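You operate a simulated robot arm through the tools that you are given. There is no shell and no other tool.

You run a simulated two-armed robot. Do the job below in one go: nothing can be reset, and whatever is moved stays where it is left.

JOB
Open the top red cabinet drawer, put the fuse from the red cabinet top inside and shut the drawer again. Put one of the white fuses from the red cabinet top on top of the orange bolts box. Take the white mask bag on the red cabinet top and put it away on the top of the sealer table. Pick up the bare orange cone with one hand, pass it to the other hand and put it on the top of the steel wall shelf. Open the sealer table drawer, take the small empty reel on the top of the lift deck and put it away in the inside of the sealer table drawer and shut the drawer again. Pull the second red cabinet drawer from the top open. Any order will do. Set down upright: fuse.

The check looks at the end state, three seconds after you hand in, the way a careful person would. Anything else that was tipped, shoved, dropped, spilled or broken makes it a failure.

ROBOT AND FRAMES
Two 6-joint arms with two-finger grippers on one trunk, on a base that drives. Base frame: it is fixed to the floor where the robot stands at the start and does not move with it; the origin is under the middle of the robot, x ahead of it, y to its left, z up. Readings come in m, degrees, newtons and seconds.
The left shoulder is at the start at [0.03, 0.178, 0.913], the right one opposite. With the tool pointing down near the work surface each hand reaches from about 0.1 to 0.84 m from the robot's upright axis, wherever it stands, measured 20 degrees to its own side. Places, roughly: bare orange cone (6x6x15 cm) [1.3, 3.8, 1]; bolts box [1.5, 3.75, 1]; fuse [1.5, 3.5, 1]; inside of the sealer table drawer [0, -4.1, 0.7]; sealer table drawer [-0.1, -4.1, 0.7]; second red cabinet drawer [1.3, 3.5, 0.6]; small empty reel (6x6x3 cm) [-3.9, -8.4, 0.6]; top of the sealer table [0.4, -3.8, 0.8]; top of the steel wall shelf (18x22 cm) [0.98, 3.84, 0.88]; top red cabinet drawer [1.3, 3.5, 0.8]; top red cabinet drawer inside [1.4, 3.6, 0.7]; white fuse [1.25, 3.75, 1]; white mask bag [1.5, 3.75, 1]. Payload 2.54 kg a hand.
The tool frame of a hand sits at the grasp point between the pads (the TCP): z along the fingers, y along the line on which they close. The tips reach 0.03 m beyond it. Largest opening 0.116 m; the body of the gripper starts 0.095 m behind the TCP.
Orientation is that of the tool frame in the base frame, as [roll, pitch, yaw] about the fixed x, y, z axes, in that order (R = Rz(yaw) Ry(pitch) Rx(roll)). With the fingers straight down and closing along the base's y, the tool's x points along the base's -x, its y along +y and its z along -z.

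CONTROLS
- The arms move only by the tool play_rows. It takes "left_motion", "right_motion" or both (then of equal length, played together; a hand with none holds still); each is one flat list of numbers, 7 for each row, row after row: the shift along the tool's x, y, z in units of 30 mm (1.0 is 30 mm), then the turn, a rotation vector about the tool's x, y, z in units of 6 degrees (1.0 is 6 degrees), then the opening in per cent of the stroke, from 0 (shut) to 100 (fully open). In form: [x, y, z, wx, wy, wz, grip, x, y, z, wx, wy, wz, grip, ...]. A call has 1 to 20 rows; each row shifts and turns the commanded pose from where the row before left it, along the tool's axes as they then stand. A call with a number of a shift or a turn outside -1 to 1 is refused whole. A row lasts 0.2 s, in which the tool goes at most 0.05 m and 8.6 degrees; a call with a longer step from one row to the next is refused whole, and so is a gripper value outside its range. A pose out of reach is approached as far as the arm can. The call stops where the force on the tool passes 40 N (or 10 N more than at its start, if that is more) or the arm is blocked; 0.2 s more then pass. Each finger travels about 0.153 m/s and halts on what it meets, pressing with about 30 N; the grip force reading is that of the motor and also rises with nothing between the fingers. The clock runs only during rows and for 0.2 s after the last one: add rows that do not move to give the fingers time. It gives the time, the measured TCP pose, the force on the tool (base axes), the opening and the grip force at its end, in the units of the frame above (readings bear some noise), with the torque about the TCP (base axes, N m) and any sound that the robot's microphone picked up, and new pictures: "pictures" is both (left out), scene, wrist or none (wrist: the cameras of the hands that moved).
- Cameras (640 x 400 px; columns grow to the right, rows downward): "scene" is now at [0.0538, -0.0119, 1.6481]; the picture's right is [-0.14, -0.99, 0.00], its down [-0.65, 0.09, -0.75] and it looks along [0.75, -0.10, -0.66] (base axes); focal length 273 px, centre (320, 200). "left" rides on the left gripper at [0.069, 0.015, -0.122] in its tool frame; the picture's right is [-0.21, 0.98, 0.00], its down [-0.83, -0.18, -0.53] and it looks along [-0.52, -0.11, 0.85] (tool axes); focal length 251 px, centre (320, 200). "right" rides on the right gripper at [0.069, -0.015, -0.122] in its tool frame; the picture's right is [0.21, 0.98, 0.00], its down [-0.83, 0.18, -0.53] and it looks along [-0.52, 0.11, 0.85] (tool axes); focal length 251 px, centre (320, 200).
- move_column(by): slides the trunk up (or, below 0, down) by that many m; the arms and the scene camera ride with it, the base frame stays. It gives what a move gives, with no picture.
- steer(legs): drives the robot by 1 to 6 legs, each [ahead, left, turn to the left] in m, m and degrees, along the robot's own axes; the way and the turn of a leg run together, so that a leg with both is an arc; at most 1.5 m and 180 degrees a leg. The arms and the cameras ride along, it lands a little off, and it stops where it bumps. It gives what a move gives, and a new picture of the scene camera.
- head_to(pan, tilt): turns the head with the scene camera to pan (to the left, within 143 degrees either way) and tilt (down, from -29 to 69), counted from straight ahead of the robot. It gives what a move gives, and a new picture of the scene camera.
- pixel_to_xyz(camera, pixels): for up to 12 pixels [column, row] of the newest picture of that camera ("zoom" is the newest enlarged one), the place [x, y, z] in the base frame of the surface seen there, good to about 0.002 m. No time passes.
- zoom(camera, box): a new picture of the part [left, top, right, bottom] of that camera's present view, enlarged. No time passes.
- job_done(): hands the job in; it is judged then, once.

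Leave the grippers open and the arms clear of the work at the hand-in unless told otherwise.

The tools are called after "Emit:" as name(argument=value, ...) on one line, values as JSON. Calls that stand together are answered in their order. play_rows: Moves the arms, as the interface text tells. Its arguments: {"type":"object","properties":{"left_motion":{"type":"array"},"right_motion":{"type":"array"},"pictures":{"type":"string","enum":["both","scene","wrist","none"]}},"required":[]} The other tools are called the same way: move_column (by) slides the trunk up or down; steer (legs) drives the base; head_to (pan, tilt) turns the head that bears the scene camera; pixel_to_xyz (camera, pixels) gives the place of the surface under pixels of a picture; zoom (camera, box) takes an enlarged picture of a part of a camera's view; job_done () hands the job in.

At the start:

```text
time: 0.0
left_position: [0.5686, 0.2262, 1.1037]
left_tool_rot: [-179.9, 0.0, -180.0]
left_ft_force: [0.0, 0.2, 0.7]
left_torque: [0.02, -0.01, -0.01]
left_grip_width: 0.116
left_gripper_force: 0.1
right_position: [0.4645, -0.2344, 1.1509]
right_tool_rot: [-180.0, 0.1, 179.9]
right_ft_force: [-0.2, 0.2, -0.9]
right_torque: [0.0, -0.01, 0.0]
right_grip_width: 0.1159
right_gripper_force: 0.0
trunk travel left (down, up): [-0.125, 0.415]
robot x, y, heading: [0.0019, -0.0029, 0.1]
head pan, tilt: [-7.9, 41.0]
```

scene: 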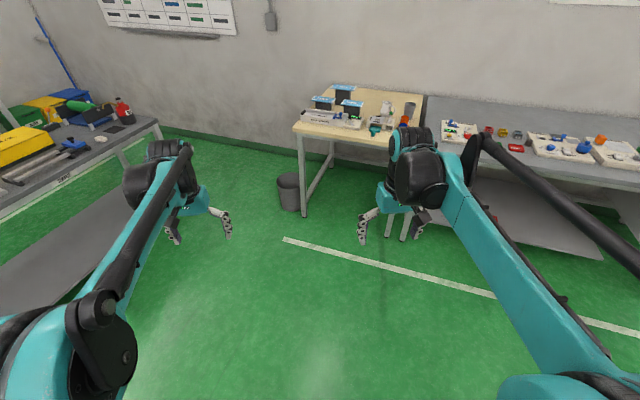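
right: 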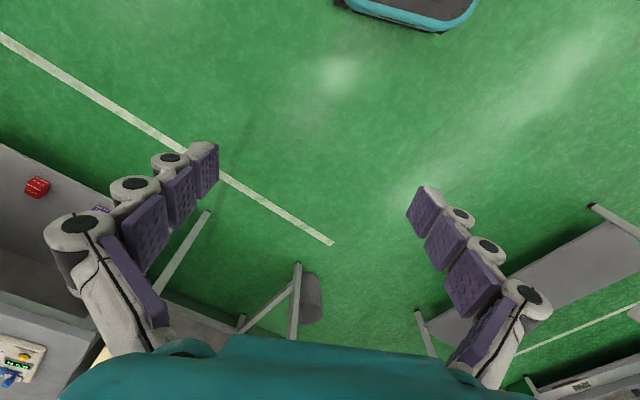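
left: 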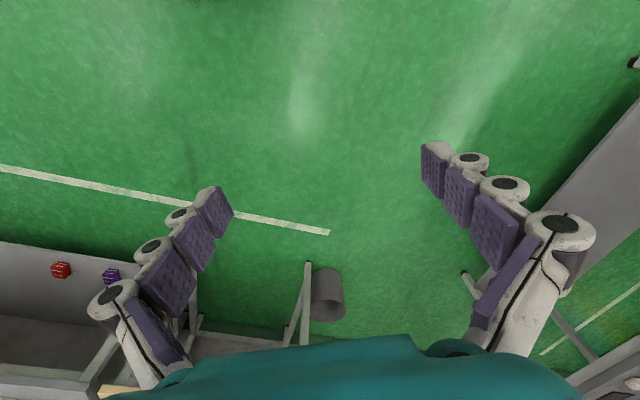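

The scene camera shows a bench ahead and tables to the left and right. The red cabinet should be to the left at about [1.4, 3.6], so I'll turn the head that way.

Emit:
head_to(pan=68, tilt=20)

```text
time: 1.5
left_position: [0.5697, 0.2273, 1.1048]
left_tool_rot: [-180.0, -0.1, -179.9]
left_ft_force: [0.1, 0.6, 0.8]
left_torque: [0.02, -0.04, 0.01]
left_grip_width: 0.1159
left_gripper_force: 0.1
right_position: [0.4645, -0.234, 1.1511]
right_tool_rot: [180.0, -0.1, -180.0]
right_ft_force: [0.7, -0.2, -0.7]
right_torque: [0.03, -0.02, 0.0]
right_grip_width: 0.1157
right_gripper_force: 0.0
trunk travel left (down, up): [-0.125, 0.415]
robot x, y, heading: [-0.001, -0.0027, -0.3]
head pan, tilt: [68.0, 20.0]
```

scene: 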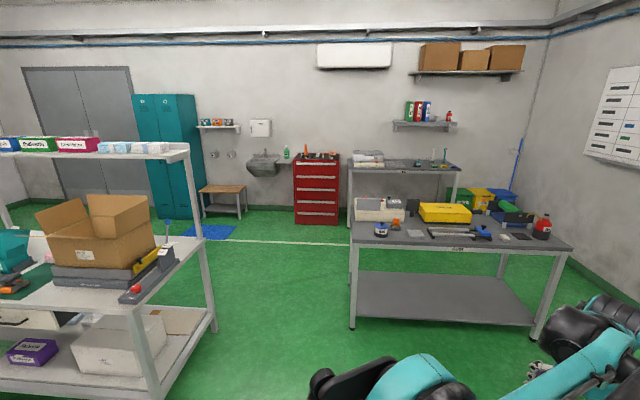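

The red cabinet is at about pixel (317,185). I'll zoom on it and measure some floor and cabinet points to plan the drive.

Emit:
zoom(camera="scene", box=[180, 100, 370, 235])

Emit:
pixel_to_xyz(camera="scene", pixels=[[294, 160], [341, 160], [318, 224], [242, 218], [242, 188], [352, 328], [352, 242], [216, 330], [187, 158], [215, 126], [240, 242], [350, 210]])

```text
2.96 times, centred on (275, 168) of scene
```

zoom: 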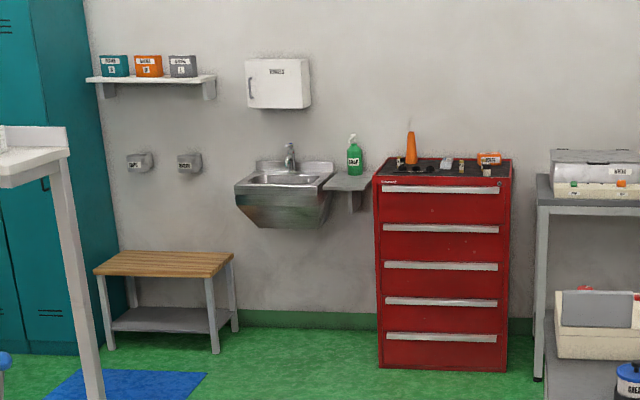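

```text
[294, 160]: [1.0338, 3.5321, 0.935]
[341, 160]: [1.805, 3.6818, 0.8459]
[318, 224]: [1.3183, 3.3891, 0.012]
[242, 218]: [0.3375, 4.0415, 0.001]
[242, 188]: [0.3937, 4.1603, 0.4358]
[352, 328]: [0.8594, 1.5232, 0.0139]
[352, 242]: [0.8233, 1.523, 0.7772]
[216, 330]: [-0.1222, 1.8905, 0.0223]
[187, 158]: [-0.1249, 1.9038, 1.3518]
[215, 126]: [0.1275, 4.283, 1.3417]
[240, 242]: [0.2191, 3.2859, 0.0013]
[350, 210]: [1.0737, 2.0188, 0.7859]
```

I'll measure the cabinet's corners, the side shelf and the table edges more closely from the zoomed picture.

Emit:
pixel_to_xyz(camera="zoom", pixels=[[380, 180], [508, 186], [390, 160], [505, 162], [440, 190], [440, 229], [440, 266], [350, 182], [330, 190], [372, 182], [383, 365], [503, 370]])

Emit:
pixel_to_xyz(camera="scene", pixels=[[351, 238], [351, 228], [570, 245], [529, 325], [540, 340], [350, 165], [455, 170], [202, 245], [215, 322], [190, 155], [205, 200], [212, 235]])

```text
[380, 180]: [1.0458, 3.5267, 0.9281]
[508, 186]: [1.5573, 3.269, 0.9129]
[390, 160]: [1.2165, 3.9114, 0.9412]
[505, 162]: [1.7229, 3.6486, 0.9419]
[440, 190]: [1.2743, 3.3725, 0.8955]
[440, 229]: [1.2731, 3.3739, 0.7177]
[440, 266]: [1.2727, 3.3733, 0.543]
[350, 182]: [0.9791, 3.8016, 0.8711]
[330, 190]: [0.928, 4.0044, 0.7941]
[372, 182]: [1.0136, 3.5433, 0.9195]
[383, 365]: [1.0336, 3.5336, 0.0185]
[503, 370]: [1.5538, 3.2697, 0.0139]
```

```text
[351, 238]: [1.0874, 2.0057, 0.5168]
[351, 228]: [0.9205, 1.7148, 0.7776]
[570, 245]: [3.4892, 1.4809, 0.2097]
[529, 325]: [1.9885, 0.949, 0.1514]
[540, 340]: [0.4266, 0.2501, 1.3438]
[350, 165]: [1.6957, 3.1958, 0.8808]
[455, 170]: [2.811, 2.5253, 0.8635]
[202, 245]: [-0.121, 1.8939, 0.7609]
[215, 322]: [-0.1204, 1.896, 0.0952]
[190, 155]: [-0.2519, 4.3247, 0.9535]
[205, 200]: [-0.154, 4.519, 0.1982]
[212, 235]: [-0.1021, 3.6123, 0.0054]
```

The room is turned: the cabinet front runs from (1.04,3.53) to (1.56,3.27), so the robot must face heading ≈63.3°. Before driving I'll look straight down to learn how far the base reaches.

Emit:
head_to(pan=0, tilt=69)

Emit:
head_to(pan=110, tilt=50)

```text
time: 2.9
left_position: [0.5692, 0.2266, 1.1037]
left_tool_rot: [180.0, 0.0, -180.0]
left_ft_force: [-0.4, 1.4, -0.2]
left_torque: [-0.01, 0.01, -0.03]
left_grip_width: 0.1157
left_gripper_force: 0.0
right_position: [0.4632, -0.2342, 1.1518]
right_tool_rot: [179.9, 0.0, 180.0]
right_ft_force: [-0.2, -0.3, -0.3]
right_torque: [-0.01, 0.0, -0.02]
right_grip_width: 0.116
right_gripper_force: 0.1
trunk travel left (down, up): [-0.125, 0.415]
robot x, y, heading: [0.0015, 0.0027, 0.2]
head pan, tilt: [0.0, 68.8]
```

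scene: 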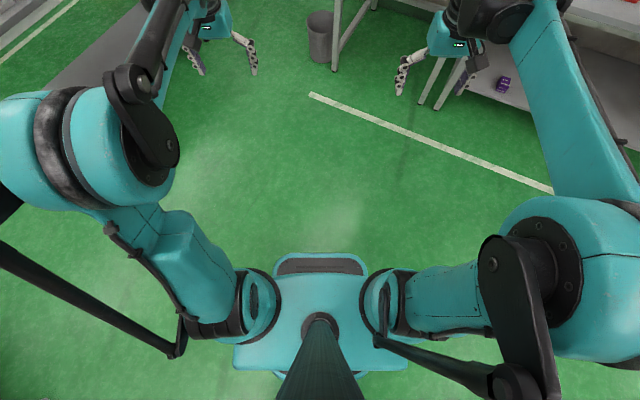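

```text
time: 4.8
left_position: [0.5705, 0.227, 1.1038]
left_tool_rot: [179.9, 0.0, -180.0]
left_ft_force: [0.4, -0.7, 0.2]
left_torque: [0.02, 0.02, -0.02]
left_grip_width: 0.116
left_gripper_force: 0.0
right_position: [0.4654, -0.2345, 1.1517]
right_tool_rot: [180.0, 0.0, 180.0]
right_ft_force: [-0.9, 0.0, -0.5]
right_torque: [-0.02, 0.01, 0.04]
right_grip_width: 0.116
right_gripper_force: 0.0
trunk travel left (down, up): [-0.125, 0.415]
robot x, y, heading: [0.0018, -0.0036, 0.1]
head pan, tilt: [110.0, 50.0]
```

scene: 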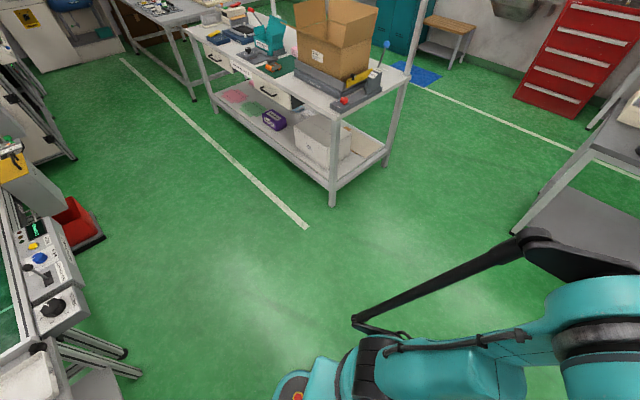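

The base is small and the elbows stick out. I'll measure the elbow and the nearby benches so I know the clearance.

Emit:
pixel_to_xyz(camera="scene", pixels=[[600, 290], [360, 320], [520, 245], [300, 390], [333, 205], [333, 125], [395, 75], [100, 330], [140, 370], [105, 240], [512, 232], [300, 225]])

```text
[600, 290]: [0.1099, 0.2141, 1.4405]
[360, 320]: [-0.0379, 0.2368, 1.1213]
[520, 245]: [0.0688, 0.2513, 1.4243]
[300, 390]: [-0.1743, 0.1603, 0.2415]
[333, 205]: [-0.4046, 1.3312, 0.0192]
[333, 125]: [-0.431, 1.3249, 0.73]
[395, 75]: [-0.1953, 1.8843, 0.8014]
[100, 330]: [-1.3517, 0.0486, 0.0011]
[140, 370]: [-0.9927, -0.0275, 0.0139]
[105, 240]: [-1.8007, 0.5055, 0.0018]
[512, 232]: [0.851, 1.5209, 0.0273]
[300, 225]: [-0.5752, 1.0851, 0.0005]
```

The elbows stay within about 0.35 m of the axis, so the 1 m corridor is passable. I'll turn left 63.3°, slide left 0.38 m and drive ahead 2.7 m to stop about 0.9 m from the cabinet front. Then I'll look ahead.

Emit:
steer(legs=[[0, 0, 63.2], [0, 0.38, 0], [1.4, 0, 0], [1.3, 0, 0]])

Emit:
head_to(pan=0, tilt=38)

```text
time: 22.5
left_position: [0.959, 3.1538, 1.1035]
left_tool_rot: [180.0, 0.0, -117.6]
left_ft_force: [0.8, 0.3, -0.2]
left_torque: [0.01, -0.04, 0.0]
left_grip_width: 0.1162
left_gripper_force: 0.1
right_position: [1.3186, 2.8461, 1.1517]
right_tool_rot: [-180.0, 0.0, -117.6]
right_ft_force: [0.3, 0.2, 0.0]
right_torque: [0.01, 0.04, 0.04]
right_grip_width: 0.1161
right_gripper_force: 0.1
trunk travel left (down, up): [-0.125, 0.415]
robot x, y, heading: [0.8917, 2.5439, 62.7]
head pan, tilt: [110.0, 50.0]
```

scene: 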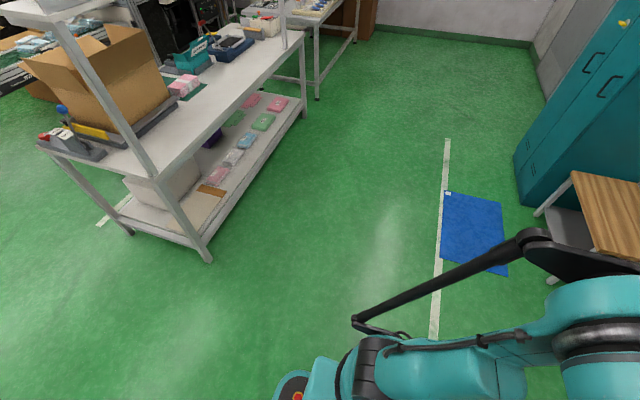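

```text
time: 24.4
left_position: [0.9589, 3.1526, 1.1042]
left_tool_rot: [179.9, 0.0, -117.5]
left_ft_force: [-0.3, -0.8, -0.7]
left_torque: [0.01, -0.01, 0.0]
left_grip_width: 0.1161
left_gripper_force: 0.1
right_position: [1.3187, 2.8457, 1.1512]
right_tool_rot: [-179.9, 0.0, -117.5]
right_ft_force: [0.4, -0.3, 0.9]
right_torque: [-0.02, 0.01, 0.04]
right_grip_width: 0.116
right_gripper_force: 0.1
trunk travel left (down, up): [-0.125, 0.415]
robot x, y, heading: [0.898, 2.5404, 62.4]
head pan, tilt: [0.0, 38.0]
```

scene: 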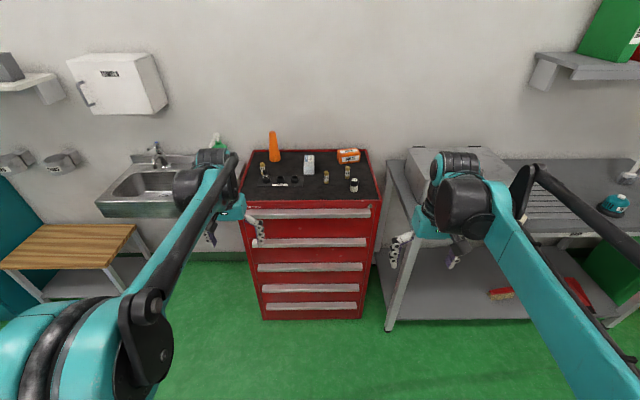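

I'm standing about 0.95 m in front of the cabinet. I'll zoom on its top (pixels 230–400, 125–215).

Emit:
zoom(camera="scene", box=[200, 120, 400, 245])

```text
3.20 times, centred on (300, 182) of scene
```

zoom: 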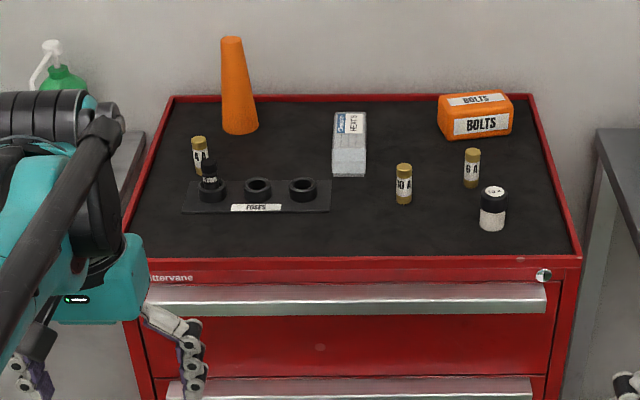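

I see a cone, a white bag, a bolts box, brass-capped cylinders (4 A, 10 A, 6 A), a black-and-white cylinder, and a holder plate with a black one in it. I'll measure all of them.

Emit:
pixel_to_xyz(camera="zoom", pixels=[[199, 155], [209, 180], [403, 185], [472, 168], [492, 210], [349, 145], [475, 115], [237, 100], [257, 205], [350, 285], [560, 275], [330, 205]])

Emit:
zoom(camera="scene", box=[250, 140, 370, 200])

```text
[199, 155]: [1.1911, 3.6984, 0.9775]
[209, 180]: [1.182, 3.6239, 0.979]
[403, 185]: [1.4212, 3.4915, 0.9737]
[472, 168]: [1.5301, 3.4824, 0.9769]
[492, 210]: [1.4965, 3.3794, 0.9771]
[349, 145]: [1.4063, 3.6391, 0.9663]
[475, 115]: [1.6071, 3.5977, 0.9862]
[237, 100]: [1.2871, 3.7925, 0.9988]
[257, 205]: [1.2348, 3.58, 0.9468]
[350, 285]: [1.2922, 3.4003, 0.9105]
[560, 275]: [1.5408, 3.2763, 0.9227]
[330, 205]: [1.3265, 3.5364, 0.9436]
```

```text
5.33 times, centred on (310, 170) of scene
```

zoom: 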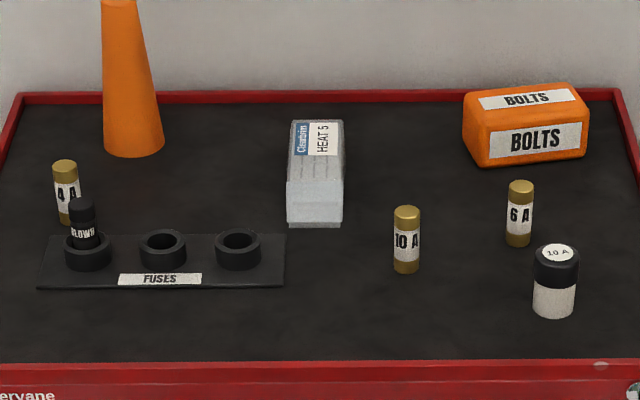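

The cylinder capped in black is near (1.50,3.38), and the brass ones are at (1.19,3.70), (1.42,3.49) and (1.53,3.48). Now I'll zoom on the drawer fronts to understand the handles.

Emit:
zoom(camera="scene", box=[260, 195, 390, 275])

Emit:
pixel_to_xyz(camera="zoom", pixels=[[300, 66], [300, 74], [300, 85], [300, 95], [300, 105], [300, 130], [300, 180], [300, 213], [300, 222], [300, 235], [300, 246], [300, 300]])

```text
4.92 times, centred on (325, 235) of scene
```

zoom: 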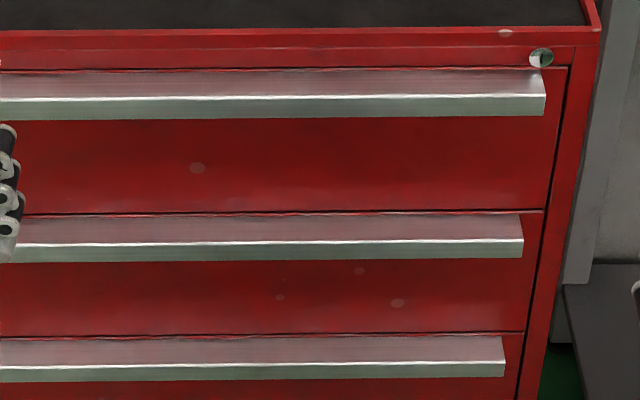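

```text
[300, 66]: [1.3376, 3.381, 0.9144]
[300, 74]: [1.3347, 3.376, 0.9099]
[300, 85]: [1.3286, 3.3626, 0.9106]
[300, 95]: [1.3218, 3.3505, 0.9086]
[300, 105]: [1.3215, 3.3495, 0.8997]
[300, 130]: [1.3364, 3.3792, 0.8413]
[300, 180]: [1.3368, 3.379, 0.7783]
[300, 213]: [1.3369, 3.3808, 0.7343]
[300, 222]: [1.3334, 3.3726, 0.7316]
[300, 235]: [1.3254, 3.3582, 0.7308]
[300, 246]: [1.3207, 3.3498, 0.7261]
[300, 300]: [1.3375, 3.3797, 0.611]
```

The handle is a bar about 33 mm deep, and its top is at z≈0.91. A gripper pointing forward and closing vertically can hold it. I'll drive a bit closer (ahead 0.27 m) for a better view of the fuses.

Emit:
steer(legs=[[0.27, -0.03, 0.5]])

Emit:
head_to(pan=0, tilt=45)

Emit:
zoom(camera="scene", box=[200, 90, 440, 240])

```text
time: 26.3
left_position: [1.1041, 3.3799, 1.1046]
left_tool_rot: [179.9, -0.2, -117.0]
left_ft_force: [0.5, -0.8, -1.2]
left_torque: [0.01, 0.02, 0.05]
left_grip_width: 0.1162
left_gripper_force: 0.1
right_position: [1.4646, 3.0754, 1.1505]
right_tool_rot: [180.0, 0.0, -117.0]
right_ft_force: [0.5, 0.2, -1.1]
right_torque: [-0.02, 0.0, 0.0]
right_grip_width: 0.1159
right_gripper_force: 0.0
trunk travel left (down, up): [-0.125, 0.415]
robot x, y, heading: [1.0463, 2.7719, 63.1]
head pan, tilt: [0.0, 38.0]
```

scene: 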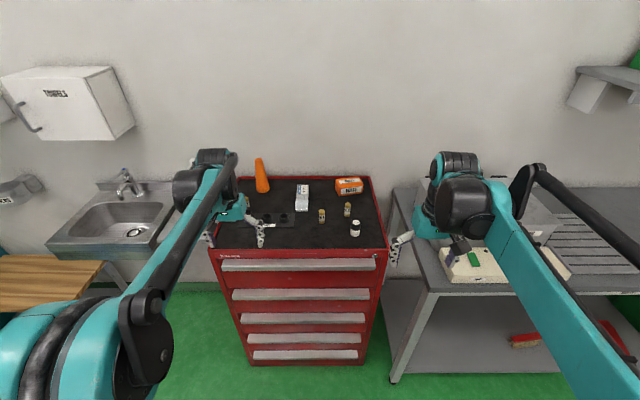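

```text
time: 26.9
left_position: [1.1023, 3.3784, 1.1042]
left_tool_rot: [-180.0, 0.0, -117.1]
left_ft_force: [0.8, -0.3, 0.1]
left_torque: [-0.01, -0.01, 0.0]
left_grip_width: 0.1162
left_gripper_force: 0.1
right_position: [1.4652, 3.0745, 1.1511]
right_tool_rot: [180.0, 0.0, -117.0]
right_ft_force: [0.3, 0.2, 0.1]
right_torque: [0.01, -0.02, 0.0]
right_grip_width: 0.1161
right_gripper_force: 0.0
trunk travel left (down, up): [-0.125, 0.415]
robot x, y, heading: [1.0444, 2.7674, 62.9]
head pan, tilt: [0.0, 45.0]
```

scene: 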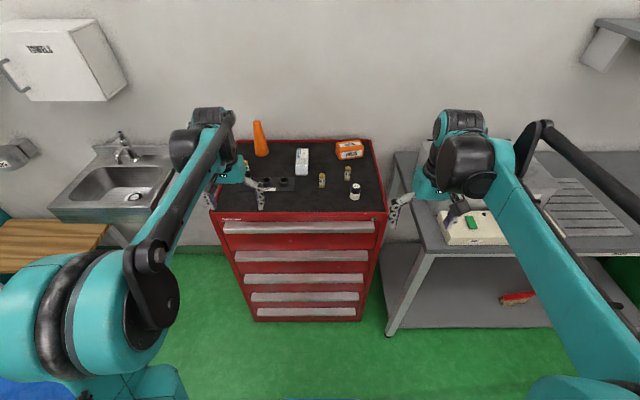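

```text
2.67 times, centred on (320, 165) of scene
```

zoom: 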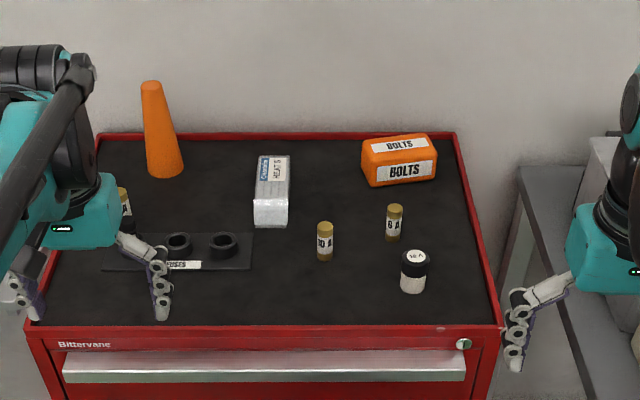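

Now at u≈2.94 m (0.67 m from the front). I'll zoom closely on the fuses on the right.

Emit:
zoom(camera="scene", box=[285, 140, 381, 200])

Emit:
pixel_to_xyz(camera="zoom", pixels=[[460, 285], [467, 345], [467, 385], [240, 240], [240, 300], [415, 185], [415, 240], [110, 120], [110, 195], [390, 60], [470, 50], [440, 115]])

```text
6.67 times, centred on (333, 170) of scene
```

zoom: 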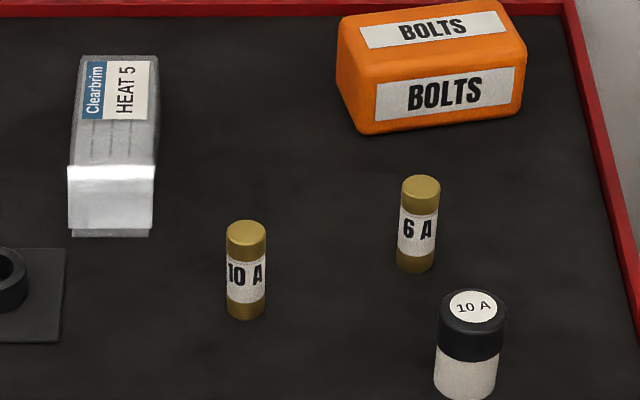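

```text
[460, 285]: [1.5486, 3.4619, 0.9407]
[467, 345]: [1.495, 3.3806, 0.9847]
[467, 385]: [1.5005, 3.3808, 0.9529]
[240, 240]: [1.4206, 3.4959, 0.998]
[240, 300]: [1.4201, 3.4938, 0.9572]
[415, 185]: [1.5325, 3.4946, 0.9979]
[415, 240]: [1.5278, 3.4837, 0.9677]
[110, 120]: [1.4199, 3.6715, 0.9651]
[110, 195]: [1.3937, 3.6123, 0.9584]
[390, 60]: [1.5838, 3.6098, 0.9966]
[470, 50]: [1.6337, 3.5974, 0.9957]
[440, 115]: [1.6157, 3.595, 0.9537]
```

The brass fuses (4 A, 6 A, 10 A) are the three alike "white fuses". The single black-capped "10 A" cylinder at (1.50,3.39) is "the fuse". I'll move the left arm up and back to clear the view, and bring the right hand above the capped fuse (0.30 m ahead, 0.115 m to the left).

Emit:
play_rows(right_motion=[-1, 0.38, 0, 0, 0, 0, 100, -1, 0.38, 0, 0, 0, 0, 100, -1, 0.38, 0, 0, 0, 0, 100, -1, 0.38, 0, 0, 0, 0, 100, -1, 0.38, 0, 0, 0, 0, 100, -1, 0.38, 0, 0, 0, 0, 100, -1, 0.38, 0, 0, 0, 0, 100, -1, 0.38, 0, 0, 0, 0, 100, -1, 0.38, 0, 0, 0, 0, 100, -1, 0.38, 0, 0, 0, 0, 100], left_motion=[0.7, 0, -0.4, 0, 0, 0, 100, 0.7, 0, -0.4, 0, 0, 0, 100, 0.7, 0, -0.4, 0, 0, 0, 100, 0.7, 0, -0.4, 0, 0, 0, 100, 0.7, 0, -0.4, 0, 0, 0, 100, 0.7, 0, -0.4, 0, 0, 0, 100, 0.7, 0, -0.4, 0, 0, 0, 100, 0.7, 0, -0.4, 0, 0, 0, 100, 0.7, 0, -0.4, 0, 0, 0, 100, 0.7, 0, -0.4, 0, 0, 0, 100])

```text
time: 29.1
left_position: [1.007, 3.1926, 1.2239]
left_tool_rot: [-179.9, 0.0, -117.0]
left_ft_force: [0.7, -0.4, 0.3]
left_torque: [-0.01, -0.03, -0.03]
left_grip_width: 0.1158
left_gripper_force: 0.0
right_position: [1.4908, 3.3657, 1.1387]
right_tool_rot: [180.0, 0.0, -116.9]
right_ft_force: [-0.5, 1.0, -0.3]
right_torque: [-0.03, 0.02, 0.0]
right_grip_width: 0.1158
right_gripper_force: 0.1
right hand out of reach, approached as far as the arm can: row 9, 10
trunk travel left (down, up): [-0.125, 0.415]
robot x, y, heading: [1.04, 2.7689, 63.0]
head pan, tilt: [0.0, 45.0]
```

scene: 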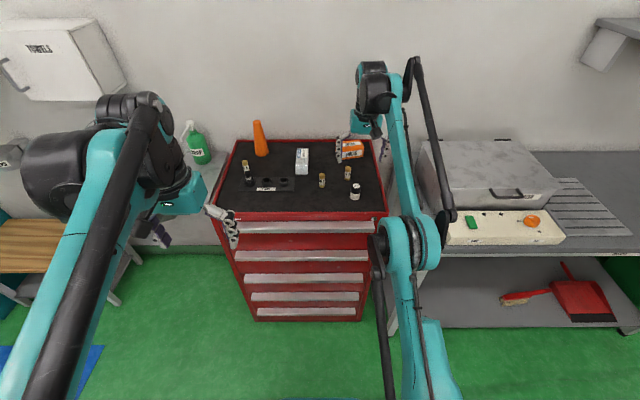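
right: 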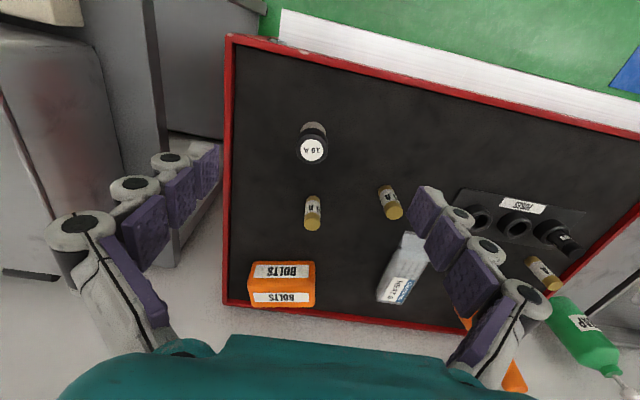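
left: 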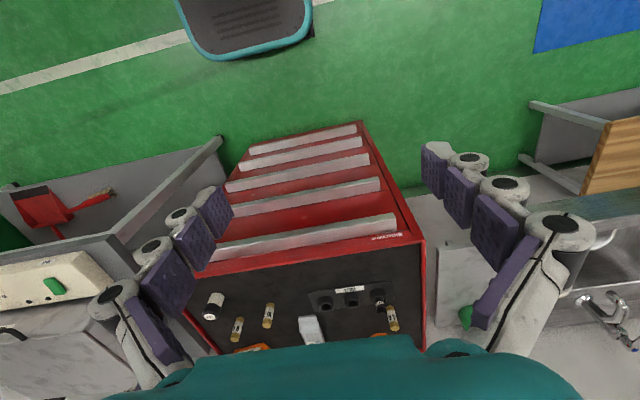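

At that height the right hand just reached its limit. Raising the trunk 0.15 m puts the shoulder nearer wrist height and lengthens the reach over the cabinet.

Emit:
move_column(by=0.15)

Emit:
pixel_to_xyz(camera="right", pixels=[[312, 148], [313, 220], [388, 205], [280, 285], [408, 262], [402, 290], [318, 130], [545, 270], [560, 240], [535, 225]])

```text
time: 30.9
left_position: [1.0071, 3.1915, 1.3753]
left_tool_rot: [180.0, 0.0, -117.0]
left_ft_force: [0.0, -0.9, -0.1]
left_torque: [0.02, 0.03, -0.03]
left_grip_width: 0.1161
left_gripper_force: 0.2
right_position: [1.4922, 3.3656, 1.2885]
right_tool_rot: [-180.0, 0.0, -117.1]
right_ft_force: [0.1, -0.8, 0.4]
right_torque: [-0.01, 0.01, -0.03]
right_grip_width: 0.116
right_gripper_force: 0.0
trunk travel left (down, up): [-0.275, 0.265]
robot x, y, heading: [1.0462, 2.7678, 63.2]
head pan, tilt: [0.0, 45.0]
```

```text
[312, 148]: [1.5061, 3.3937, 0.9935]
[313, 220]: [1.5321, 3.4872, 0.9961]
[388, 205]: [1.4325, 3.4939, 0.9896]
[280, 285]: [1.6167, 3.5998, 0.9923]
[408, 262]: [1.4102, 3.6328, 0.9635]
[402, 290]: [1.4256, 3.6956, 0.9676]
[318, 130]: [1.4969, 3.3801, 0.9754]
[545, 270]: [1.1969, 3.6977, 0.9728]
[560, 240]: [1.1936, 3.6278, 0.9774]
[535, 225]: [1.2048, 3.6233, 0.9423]
```

The capped fuse's top centre is at (1.506, 3.394, 0.994). I'll move the right hand over it (3 cm ahead), go down to about z 1.07 and check with the wrist camera.

Emit:
play_rows(right_motion=[-0.55, 0.05, 0.5, 0, 0, 0, 100, -0.55, 0.05, 0.8, 0, 0, 0, 100, 0, 0, 1, 0, 0, 0, 100, 0, 0, 1, 0, 0, 0, 100, 0, 0, 1, 0, 0, 0, 100, 0, 0, 1, 0, 0, 0, 100, 0, 0, 1, 0, 0, 0, 100, 0, 0, 1, 0, 0, 0, 100], pictures="both")

```text
time: 32.7
left_position: [1.0074, 3.1914, 1.3738]
left_tool_rot: [180.0, 0.0, -117.0]
left_ft_force: [-0.1, 0.9, -0.2]
left_torque: [-0.01, 0.01, -0.02]
left_grip_width: 0.116
left_gripper_force: 0.2
right_position: [1.5174, 3.4202, 1.1042]
right_tool_rot: [180.0, -0.1, -117.0]
right_ft_force: [-0.2, 0.0, 0.7]
right_torque: [-0.01, 0.01, -0.01]
right_grip_width: 0.1158
right_gripper_force: 0.1
right hand out of reach, approached as far as the arm can: row 1, 2, 4, 5, 6, 7, 8
trunk travel left (down, up): [-0.275, 0.265]
robot x, y, heading: [1.0417, 2.7727, 62.9]
head pan, tilt: [0.0, 45.0]
```

scene: 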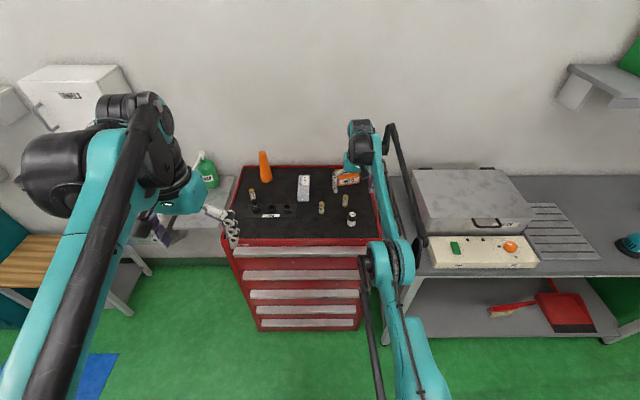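
right: 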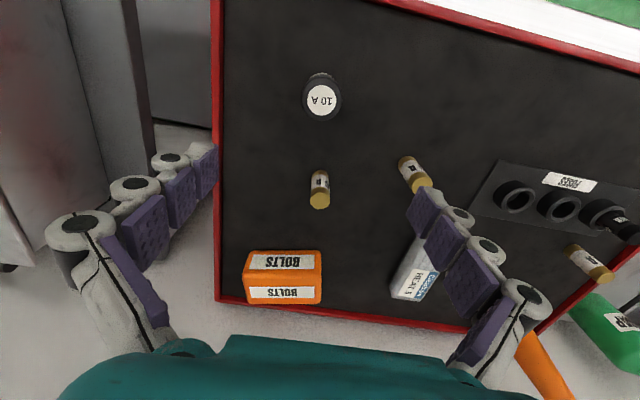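

The commanded pose carries over, so the hand overshot 28 mm ahead of the fuse. I'll move back 28 mm and down a little, then read the pose again.

Emit:
play_rows(right_motion=[0.47, 0, 0, 0, 0, 0, 100, 0.47, 0, 0, 0, 0, 0, 100, 0, 0, 0, 0, 0, 0, 100], pictures="wrist")

```text
time: 33.5
left_position: [1.0077, 3.1918, 1.3737]
left_tool_rot: [-179.9, -0.1, -117.0]
left_ft_force: [0.5, 0.6, -0.5]
left_torque: [-0.03, 0.0, -0.03]
left_grip_width: 0.1159
left_gripper_force: 0.1
right_position: [1.5037, 3.3955, 1.1022]
right_tool_rot: [-179.9, -0.2, -117.0]
right_ft_force: [0.1, 0.5, 0.1]
right_torque: [-0.06, 0.01, 0.0]
right_grip_width: 0.116
right_gripper_force: 0.0
right hand out of reach, approached as far as the arm can: row 1
trunk travel left (down, up): [-0.275, 0.265]
robot x, y, heading: [1.0476, 2.7692, 63.0]
head pan, tilt: [0.0, 45.0]
```

right: 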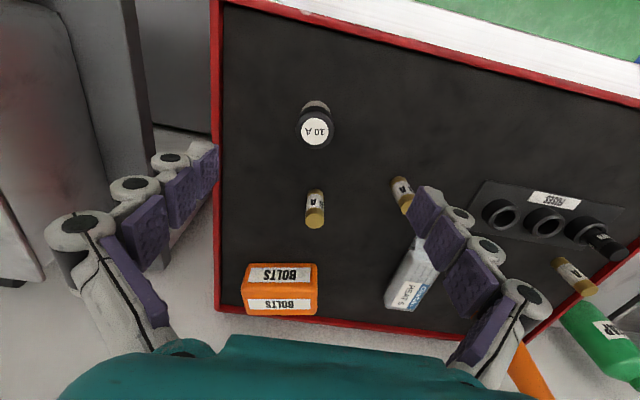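

The hand is now centred over the fuse at (1.504, 3.396). I'll descend 12 cm to z≈0.98 and close.

Emit:
play_rows(right_motion=[0, 0, 1, 0, 0, 0, 100, 0, 0, 1, 0, 0, 0, 100, 0, 0, 1, 0, 0, 0, 100, 0, 0, 0.9, 0, 0, 0, 100, 0, 0, 0, 0, 0, 0, 100], pictures="wrist")

```text
time: 34.7
left_position: [1.0074, 3.1913, 1.3745]
left_tool_rot: [180.0, 0.0, -117.0]
left_ft_force: [0.3, -0.5, -0.6]
left_torque: [-0.01, -0.02, 0.01]
left_grip_width: 0.1161
left_gripper_force: 0.1
right_position: [1.5014, 3.3944, 0.9835]
right_tool_rot: [180.0, 0.0, -117.0]
right_ft_force: [0.1, 0.3, -0.1]
right_torque: [0.01, -0.01, 0.03]
right_grip_width: 0.1159
right_gripper_force: 0.0
trunk travel left (down, up): [-0.275, 0.265]
robot x, y, heading: [1.0445, 2.7688, 63.0]
head pan, tilt: [0.0, 45.0]
```

right: 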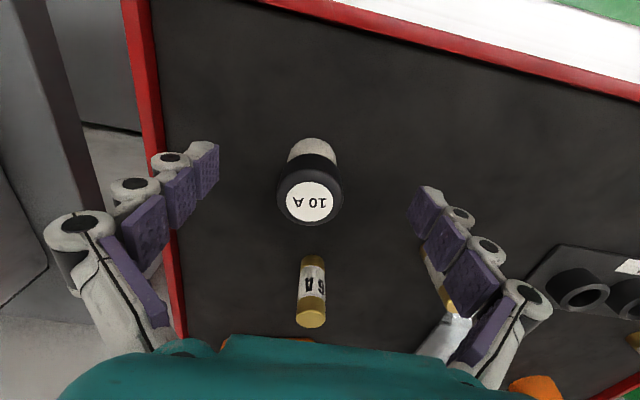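

The capped fuse is centred between the fingers and nothing else is in the way. Closing the right gripper.

Emit:
play_rows(right_motion=[0, 0, 0, 0, 0, 0, 0, 0, 0, 0, 0, 0, 0, 0, 0, 0, 0, 0, 0, 0, 0, 0, 0, 0, 0, 0, 0, 0], pictures="wrist")

```text
time: 35.7
left_position: [1.0062, 3.1916, 1.3744]
left_tool_rot: [-180.0, 0.0, -117.0]
left_ft_force: [0.7, -0.2, 0.4]
left_torque: [-0.03, 0.01, -0.02]
left_grip_width: 0.1161
left_gripper_force: 0.0
right_position: [1.5027, 3.3939, 0.9849]
right_tool_rot: [-180.0, 0.0, -117.1]
right_ft_force: [-0.3, -0.8, 0.9]
right_torque: [-0.02, 0.01, -0.02]
right_grip_width: 0.0343
right_gripper_force: 29.7
trunk travel left (down, up): [-0.275, 0.265]
robot x, y, heading: [1.0454, 2.7657, 62.9]
head pan, tilt: [0.0, 45.0]
```

right: 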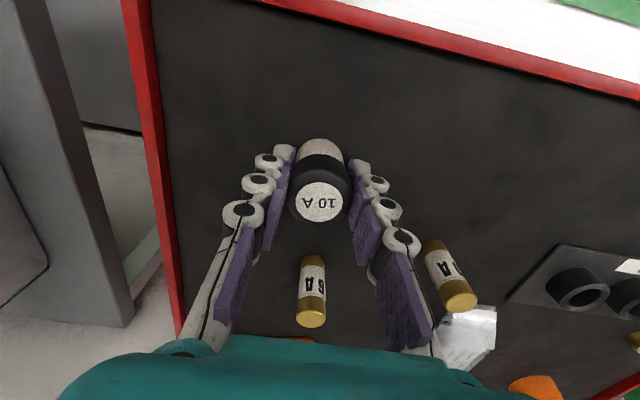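

Grip width is 34 mm with 29.7 N, so the fuse is held. I'll lift it and bring it back to the right, while the left hand moves to a staging spot in front of the drawers.

Emit:
play_rows(right_motion=[0, 0, -1, 0, 0, 0, 0, 0, 0, -1, 0, 0, 0, 0, 0, 0, -1, 0, 0, 0, 0, 0, 0, -1, 0, 0, 0, 0, 0.5, -0.5, -1, 0, 0, 0, 0, 0.8, -0.8, 0, 0, 0, 0, 0, 0.8, -0.8, 0, 0, 0, 0, 0, 0.8, -0.8, 0, 0, 0, 0, 0, 0.8, -0.8, 0, 0, 0, 0, 0, 0.8, -0.8, 0, 0, 0, 0, 0], left_motion=[-0.5, -0.44, 0.6, 0, 0, 0, 100, -0.5, -0.44, 0.6, 0, 0, 0, 100, -0.5, -0.44, 0.6, 0, 0, 0, 100, -0.5, -0.44, 0.6, 0, 0, 0, 100, -0.5, -0.44, 0.6, 0, 0, 0, 100, -0.5, -0.44, 0.6, 0, 0, 0, 100, -0.5, -0.44, 0.6, 0, 0, 0, 100, -0.5, -0.44, 0.6, 0, 0, 0, 100, -0.5, -0.44, 0.6, 0, 0, 0, 100, -0.5, -0.44, 0.6, 0, 0, 0, 100], pictures="both")

```text
time: 37.9
left_position: [1.1947, 3.2626, 1.1957]
left_tool_rot: [179.9, 0.0, -117.0]
left_ft_force: [-0.2, 0.5, 0.2]
left_torque: [0.03, 0.02, 0.01]
left_grip_width: 0.116
left_gripper_force: 0.0
right_position: [1.5625, 3.2129, 1.1345]
right_tool_rot: [179.9, 0.0, -117.0]
right_ft_force: [0.3, -0.3, -1.3]
right_torque: [0.01, -0.02, 0.02]
right_grip_width: 0.0343
right_gripper_force: 29.4
trunk travel left (down, up): [-0.275, 0.265]
robot x, y, heading: [1.0485, 2.7726, 63.0]
head pan, tilt: [0.0, 45.0]
```

scene: 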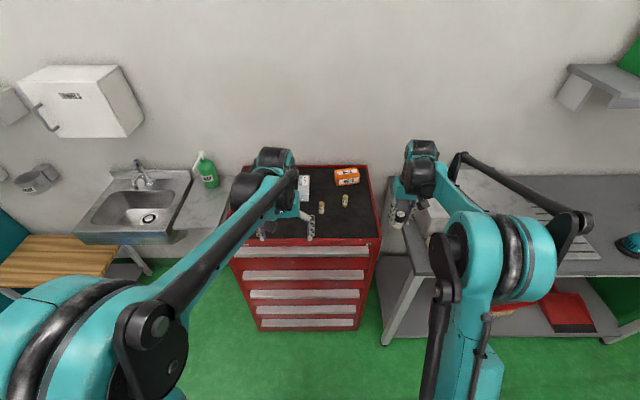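
right: 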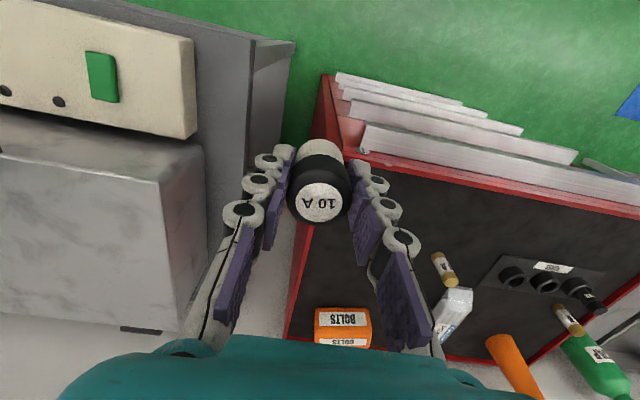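
left: 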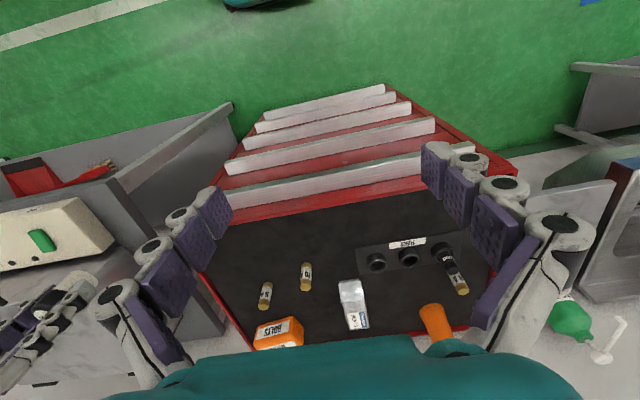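

The fuse is safely held. Now I'll rotate the left hand (120° about its diagonal) so its fingers point at the cabinet and close vertically.

Emit:
play_rows(left_motion=[0, 0, 0, -0.77, -0.77, 0.77, 100, 0, 0, 0, -0.77, -0.77, 0.77, 100, 0, 0, 0, -0.77, -0.77, 0.77, 100, 0, 0, 0, -0.77, -0.77, 0.77, 100, 0, 0, 0, -0.77, -0.77, 0.77, 100, 0, 0, 0, -0.77, -0.77, 0.77, 100, 0, 0, 0, -0.77, -0.77, 0.77, 100, 0, 0, 0, -0.77, -0.77, 0.77, 100, 0, 0, 0, -0.77, -0.77, 0.77, 100, 0, 0, 0, -0.77, -0.77, 0.77, 100, 0, 0, 0, -0.77, -0.77, 0.77, 100, 0, 0, 0, -0.77, -0.77, 0.77, 100, 0, 0, 0, -0.77, -0.77, 0.77, 100, 0, 0, 0, -0.77, -0.77, 0.77, 100, 0, 0, 0, -0.77, -0.77, 0.77, 100], pictures="both")

```text
time: 41.1
left_position: [1.2043, 3.2746, 1.2511]
left_tool_rot: [90.1, -0.1, 152.9]
left_ft_force: [-0.6, 0.4, -0.7]
left_torque: [-0.01, 0.01, -0.01]
left_grip_width: 0.1159
left_gripper_force: 0.0
left hand out of reach, approached as far as the arm can: row 13, 14, 15
right_position: [1.5626, 3.2144, 1.1353]
right_tool_rot: [-179.9, -0.1, -117.0]
right_ft_force: [0.4, 0.2, -0.4]
right_torque: [0.01, 0.02, 0.02]
right_grip_width: 0.0344
right_gripper_force: 30.1
trunk travel left (down, up): [-0.275, 0.265]
robot x, y, heading: [1.0492, 2.7665, 62.9]
head pan, tilt: [0.0, 45.0]
```

scene: 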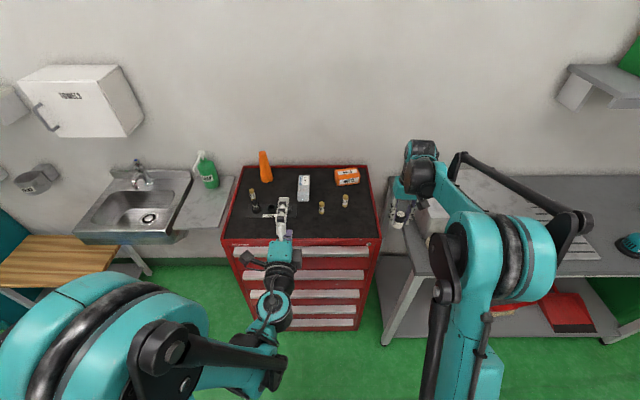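
left: 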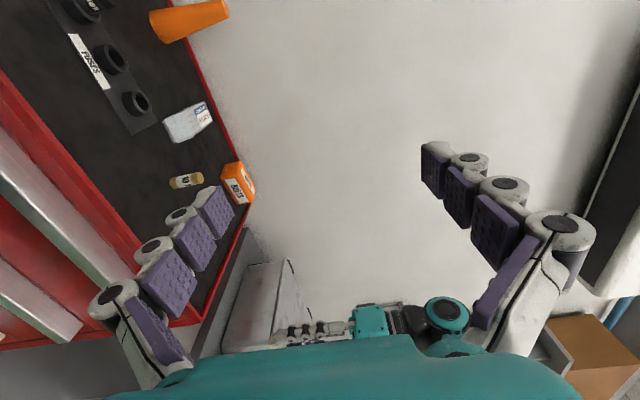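

The orientation is right, but the arm is folded too tight this close. I'll back the robot 0.16 m so the pull has room.

Emit:
steer(legs=[[-0.16, 0, 0]])

```text
time: 42.5
left_position: [1.1327, 3.1337, 1.2505]
left_tool_rot: [90.0, 0.0, 152.8]
left_ft_force: [0.4, -0.2, 0.4]
left_torque: [-0.01, 0.01, -0.03]
left_grip_width: 0.1162
left_gripper_force: 0.1
right_position: [1.4903, 3.0723, 1.1364]
right_tool_rot: [-180.0, 0.2, -117.2]
right_ft_force: [-0.7, 0.1, -0.8]
right_torque: [0.05, -0.01, 0.03]
right_grip_width: 0.0343
right_gripper_force: 29.9
trunk travel left (down, up): [-0.275, 0.265]
robot x, y, heading: [0.9733, 2.6256, 62.8]
head pan, tilt: [0.0, 45.0]
```

scene: 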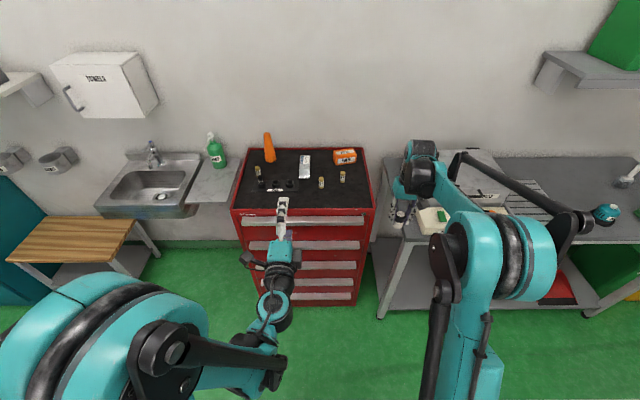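

Robot is now at u≈2.78. The left tool's z points to the cabinet and its y points up. I'll lower it to handle height (z≈0.90) and advance to about 8 cm in front of the handle.

Emit:
play_rows(left_motion=[-0.07, -1, 0.6, 0, 0, 0, 100, -0.07, -1, 0.6, 0, 0, 0, 100, -0.07, -1, 0.6, 0, 0, 0, 100, -0.07, -1, 0.6, 0, 0, 0, 100, -0.07, -1, 0.6, 0, 0, 0, 100, -0.07, -1, 0.6, 0, 0, 0, 100, -0.07, -1, 0.6, 0, 0, 0, 100, -0.07, -1, 0.6, 0, 0, 0, 100, -0.07, -1, 0.6, 0, 0, 0, 100, -0.07, -0.9, 0.6, 0, 0, 0, 100, 0, 0, 0, 0, 0, 0, 100], pictures="both")

```text
time: 44.9
left_position: [1.2765, 3.3255, 1.0544]
left_tool_rot: [90.0, 0.0, 153.0]
left_ft_force: [0.6, 0.0, -0.1]
left_torque: [-0.05, 0.01, -0.04]
left_grip_width: 0.116
left_gripper_force: 0.1
left hand out of reach, approached as far as the arm can: row 1, 2, 3, 4, 5, 6, 7, 8
right_position: [1.4916, 3.0726, 1.1353]
right_tool_rot: [180.0, 0.0, -117.2]
right_ft_force: [0.2, -0.9, -0.6]
right_torque: [0.04, -0.02, 0.02]
right_grip_width: 0.0345
right_gripper_force: 30.2
trunk travel left (down, up): [-0.275, 0.265]
robot x, y, heading: [0.976, 2.6257, 63.1]
head pan, tilt: [0.0, 45.0]
```

scene: 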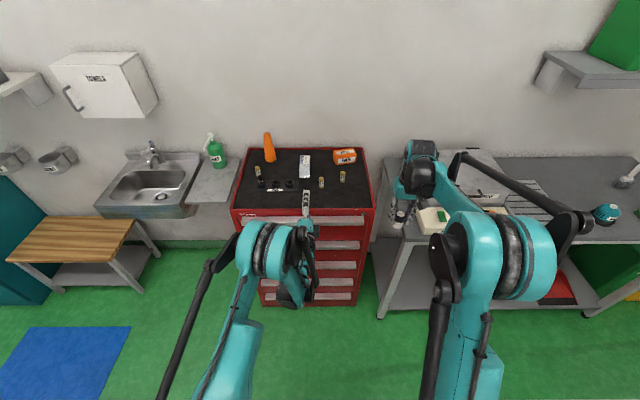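
left: 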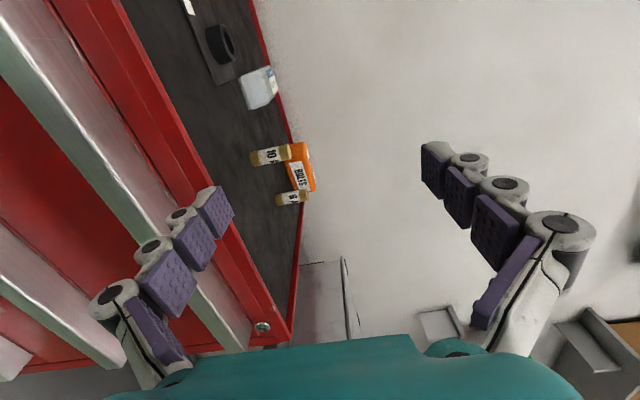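

The left tips are now about 1 cm short of the handle plane, at z 1.054. I'll back off 4 cm and go down 15.5 cm to handle height.

Emit:
play_rows(left_motion=[0, 0, -0.7, 0, 0, 0, 100, 0, -0.9, -0.6, 0, 0, 0, 100, 0, -0.9, 0, 0, 0, 0, 100, 0, -0.9, 0, 0, 0, 0, 100, 0, -0.9, 0, 0, 0, 0, 100, 0, -0.9, 0, 0, 0, 0, 100, 0, -0.7, 0, 0, 0, 0, 100, 0, 0, 0, 0, 0, 0, 100], pictures="both")

```text
time: 46.7
left_position: [1.2995, 3.3395, 0.9466]
left_tool_rot: [90.2, 0.0, 152.9]
left_ft_force: [0.4, 0.2, -1.1]
left_torque: [-0.03, -0.02, 0.0]
left_grip_width: 0.1161
left_gripper_force: 0.1
left hand out of reach, approached as far as the arm can: row 1, 2, 3, 4, 5, 6, 7
right_position: [1.4903, 3.0718, 1.1351]
right_tool_rot: [180.0, 0.1, -117.1]
right_ft_force: [-0.3, -0.1, -0.4]
right_torque: [0.01, 0.02, 0.02]
right_grip_width: 0.0345
right_gripper_force: 30.0
trunk travel left (down, up): [-0.275, 0.265]
robot x, y, heading: [0.9712, 2.6282, 63.0]
head pan, tilt: [0.0, 45.0]
```

scene: 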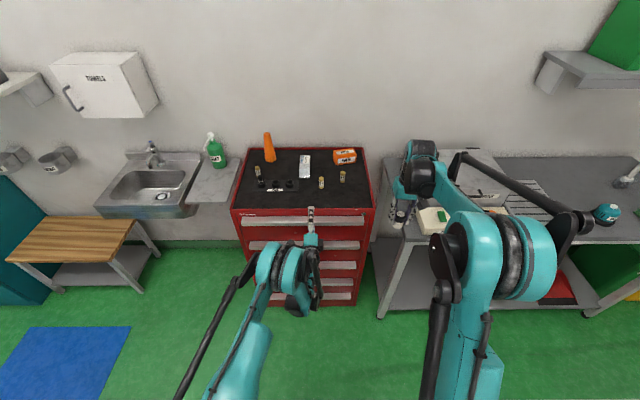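
left: 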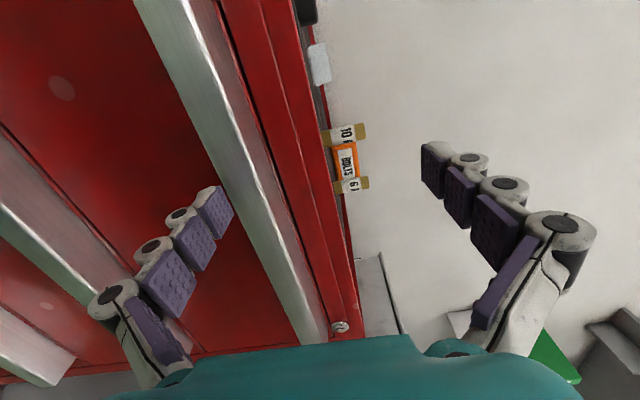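

Here the arm can't fold further back with the fingers pointing forward, so it works only near full extension. I'll back the base 0.10 m for freedom, and later use the base itself to pull the drawer.

Emit:
steer(legs=[[-0.1, 0, 0]])

Emit:
play_rows(left_motion=[0, -0.5, 0.2, 0, 0, 0, 100, 0, -0.5, 0.2, 0, 0, 0, 100, 0, -0.5, 0.2, 0, 0, 0, 100, 0, -0.1, 0.2, 0, 0, 0, 100, 0, 0, 0, 0, 0, 0, 100], pictures="both")

```text
time: 47.9
left_position: [1.2546, 3.25, 0.9485]
left_tool_rot: [90.2, 0.0, 152.7]
left_ft_force: [0.3, -0.7, 0.4]
left_torque: [-0.02, 0.04, 0.01]
left_grip_width: 0.1158
left_gripper_force: 0.0
right_position: [1.4462, 2.9841, 1.1355]
right_tool_rot: [180.0, 0.0, -117.2]
right_ft_force: [0.0, -0.5, -0.1]
right_torque: [0.01, -0.05, -0.01]
right_grip_width: 0.0345
right_gripper_force: 30.2
trunk travel left (down, up): [-0.275, 0.265]
robot x, y, heading: [0.9306, 2.5415, 62.9]
head pan, tilt: [0.0, 45.0]
```

scene: 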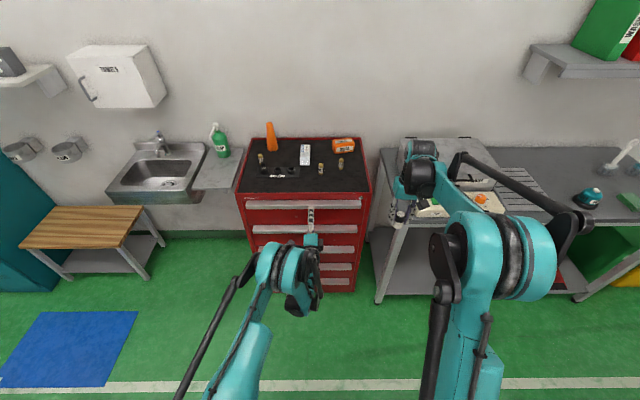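

```text
time: 49.0
left_position: [1.2564, 3.2552, 0.948]
left_tool_rot: [90.4, -0.1, 152.9]
left_ft_force: [0.1, 0.8, -1.6]
left_torque: [0.01, 0.01, 0.04]
left_grip_width: 0.1164
left_gripper_force: 0.0
left hand out of reach, approached as far as the arm can: row 1, 2, 3, 4
right_position: [1.4466, 2.9852, 1.1353]
right_tool_rot: [-180.0, 0.0, -117.3]
right_ft_force: [0.3, 0.4, 0.1]
right_torque: [0.01, 0.01, 0.01]
right_grip_width: 0.0343
right_gripper_force: 29.8
trunk travel left (down, up): [-0.275, 0.265]
robot x, y, heading: [0.9245, 2.5405, 62.8]
head pan, tilt: [0.0, 45.0]
```

scene: 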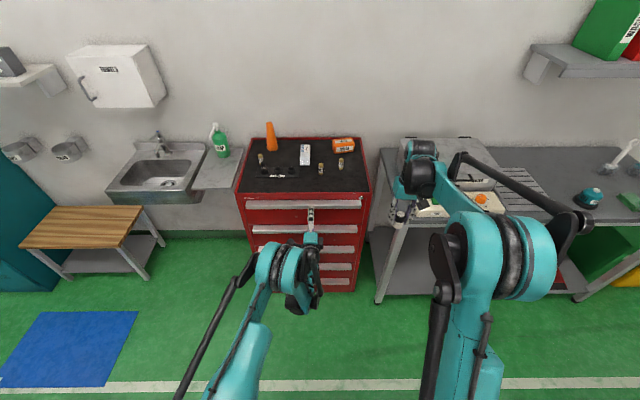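
left: 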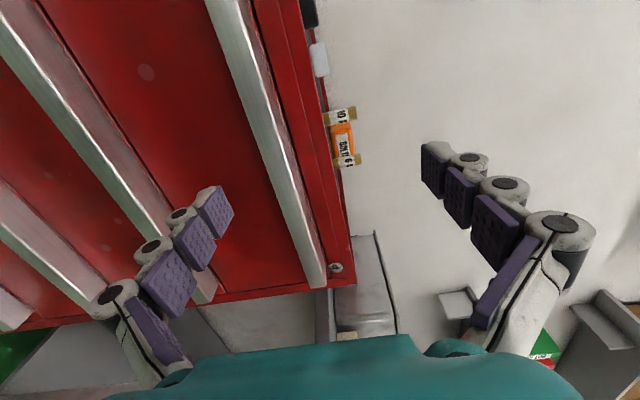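

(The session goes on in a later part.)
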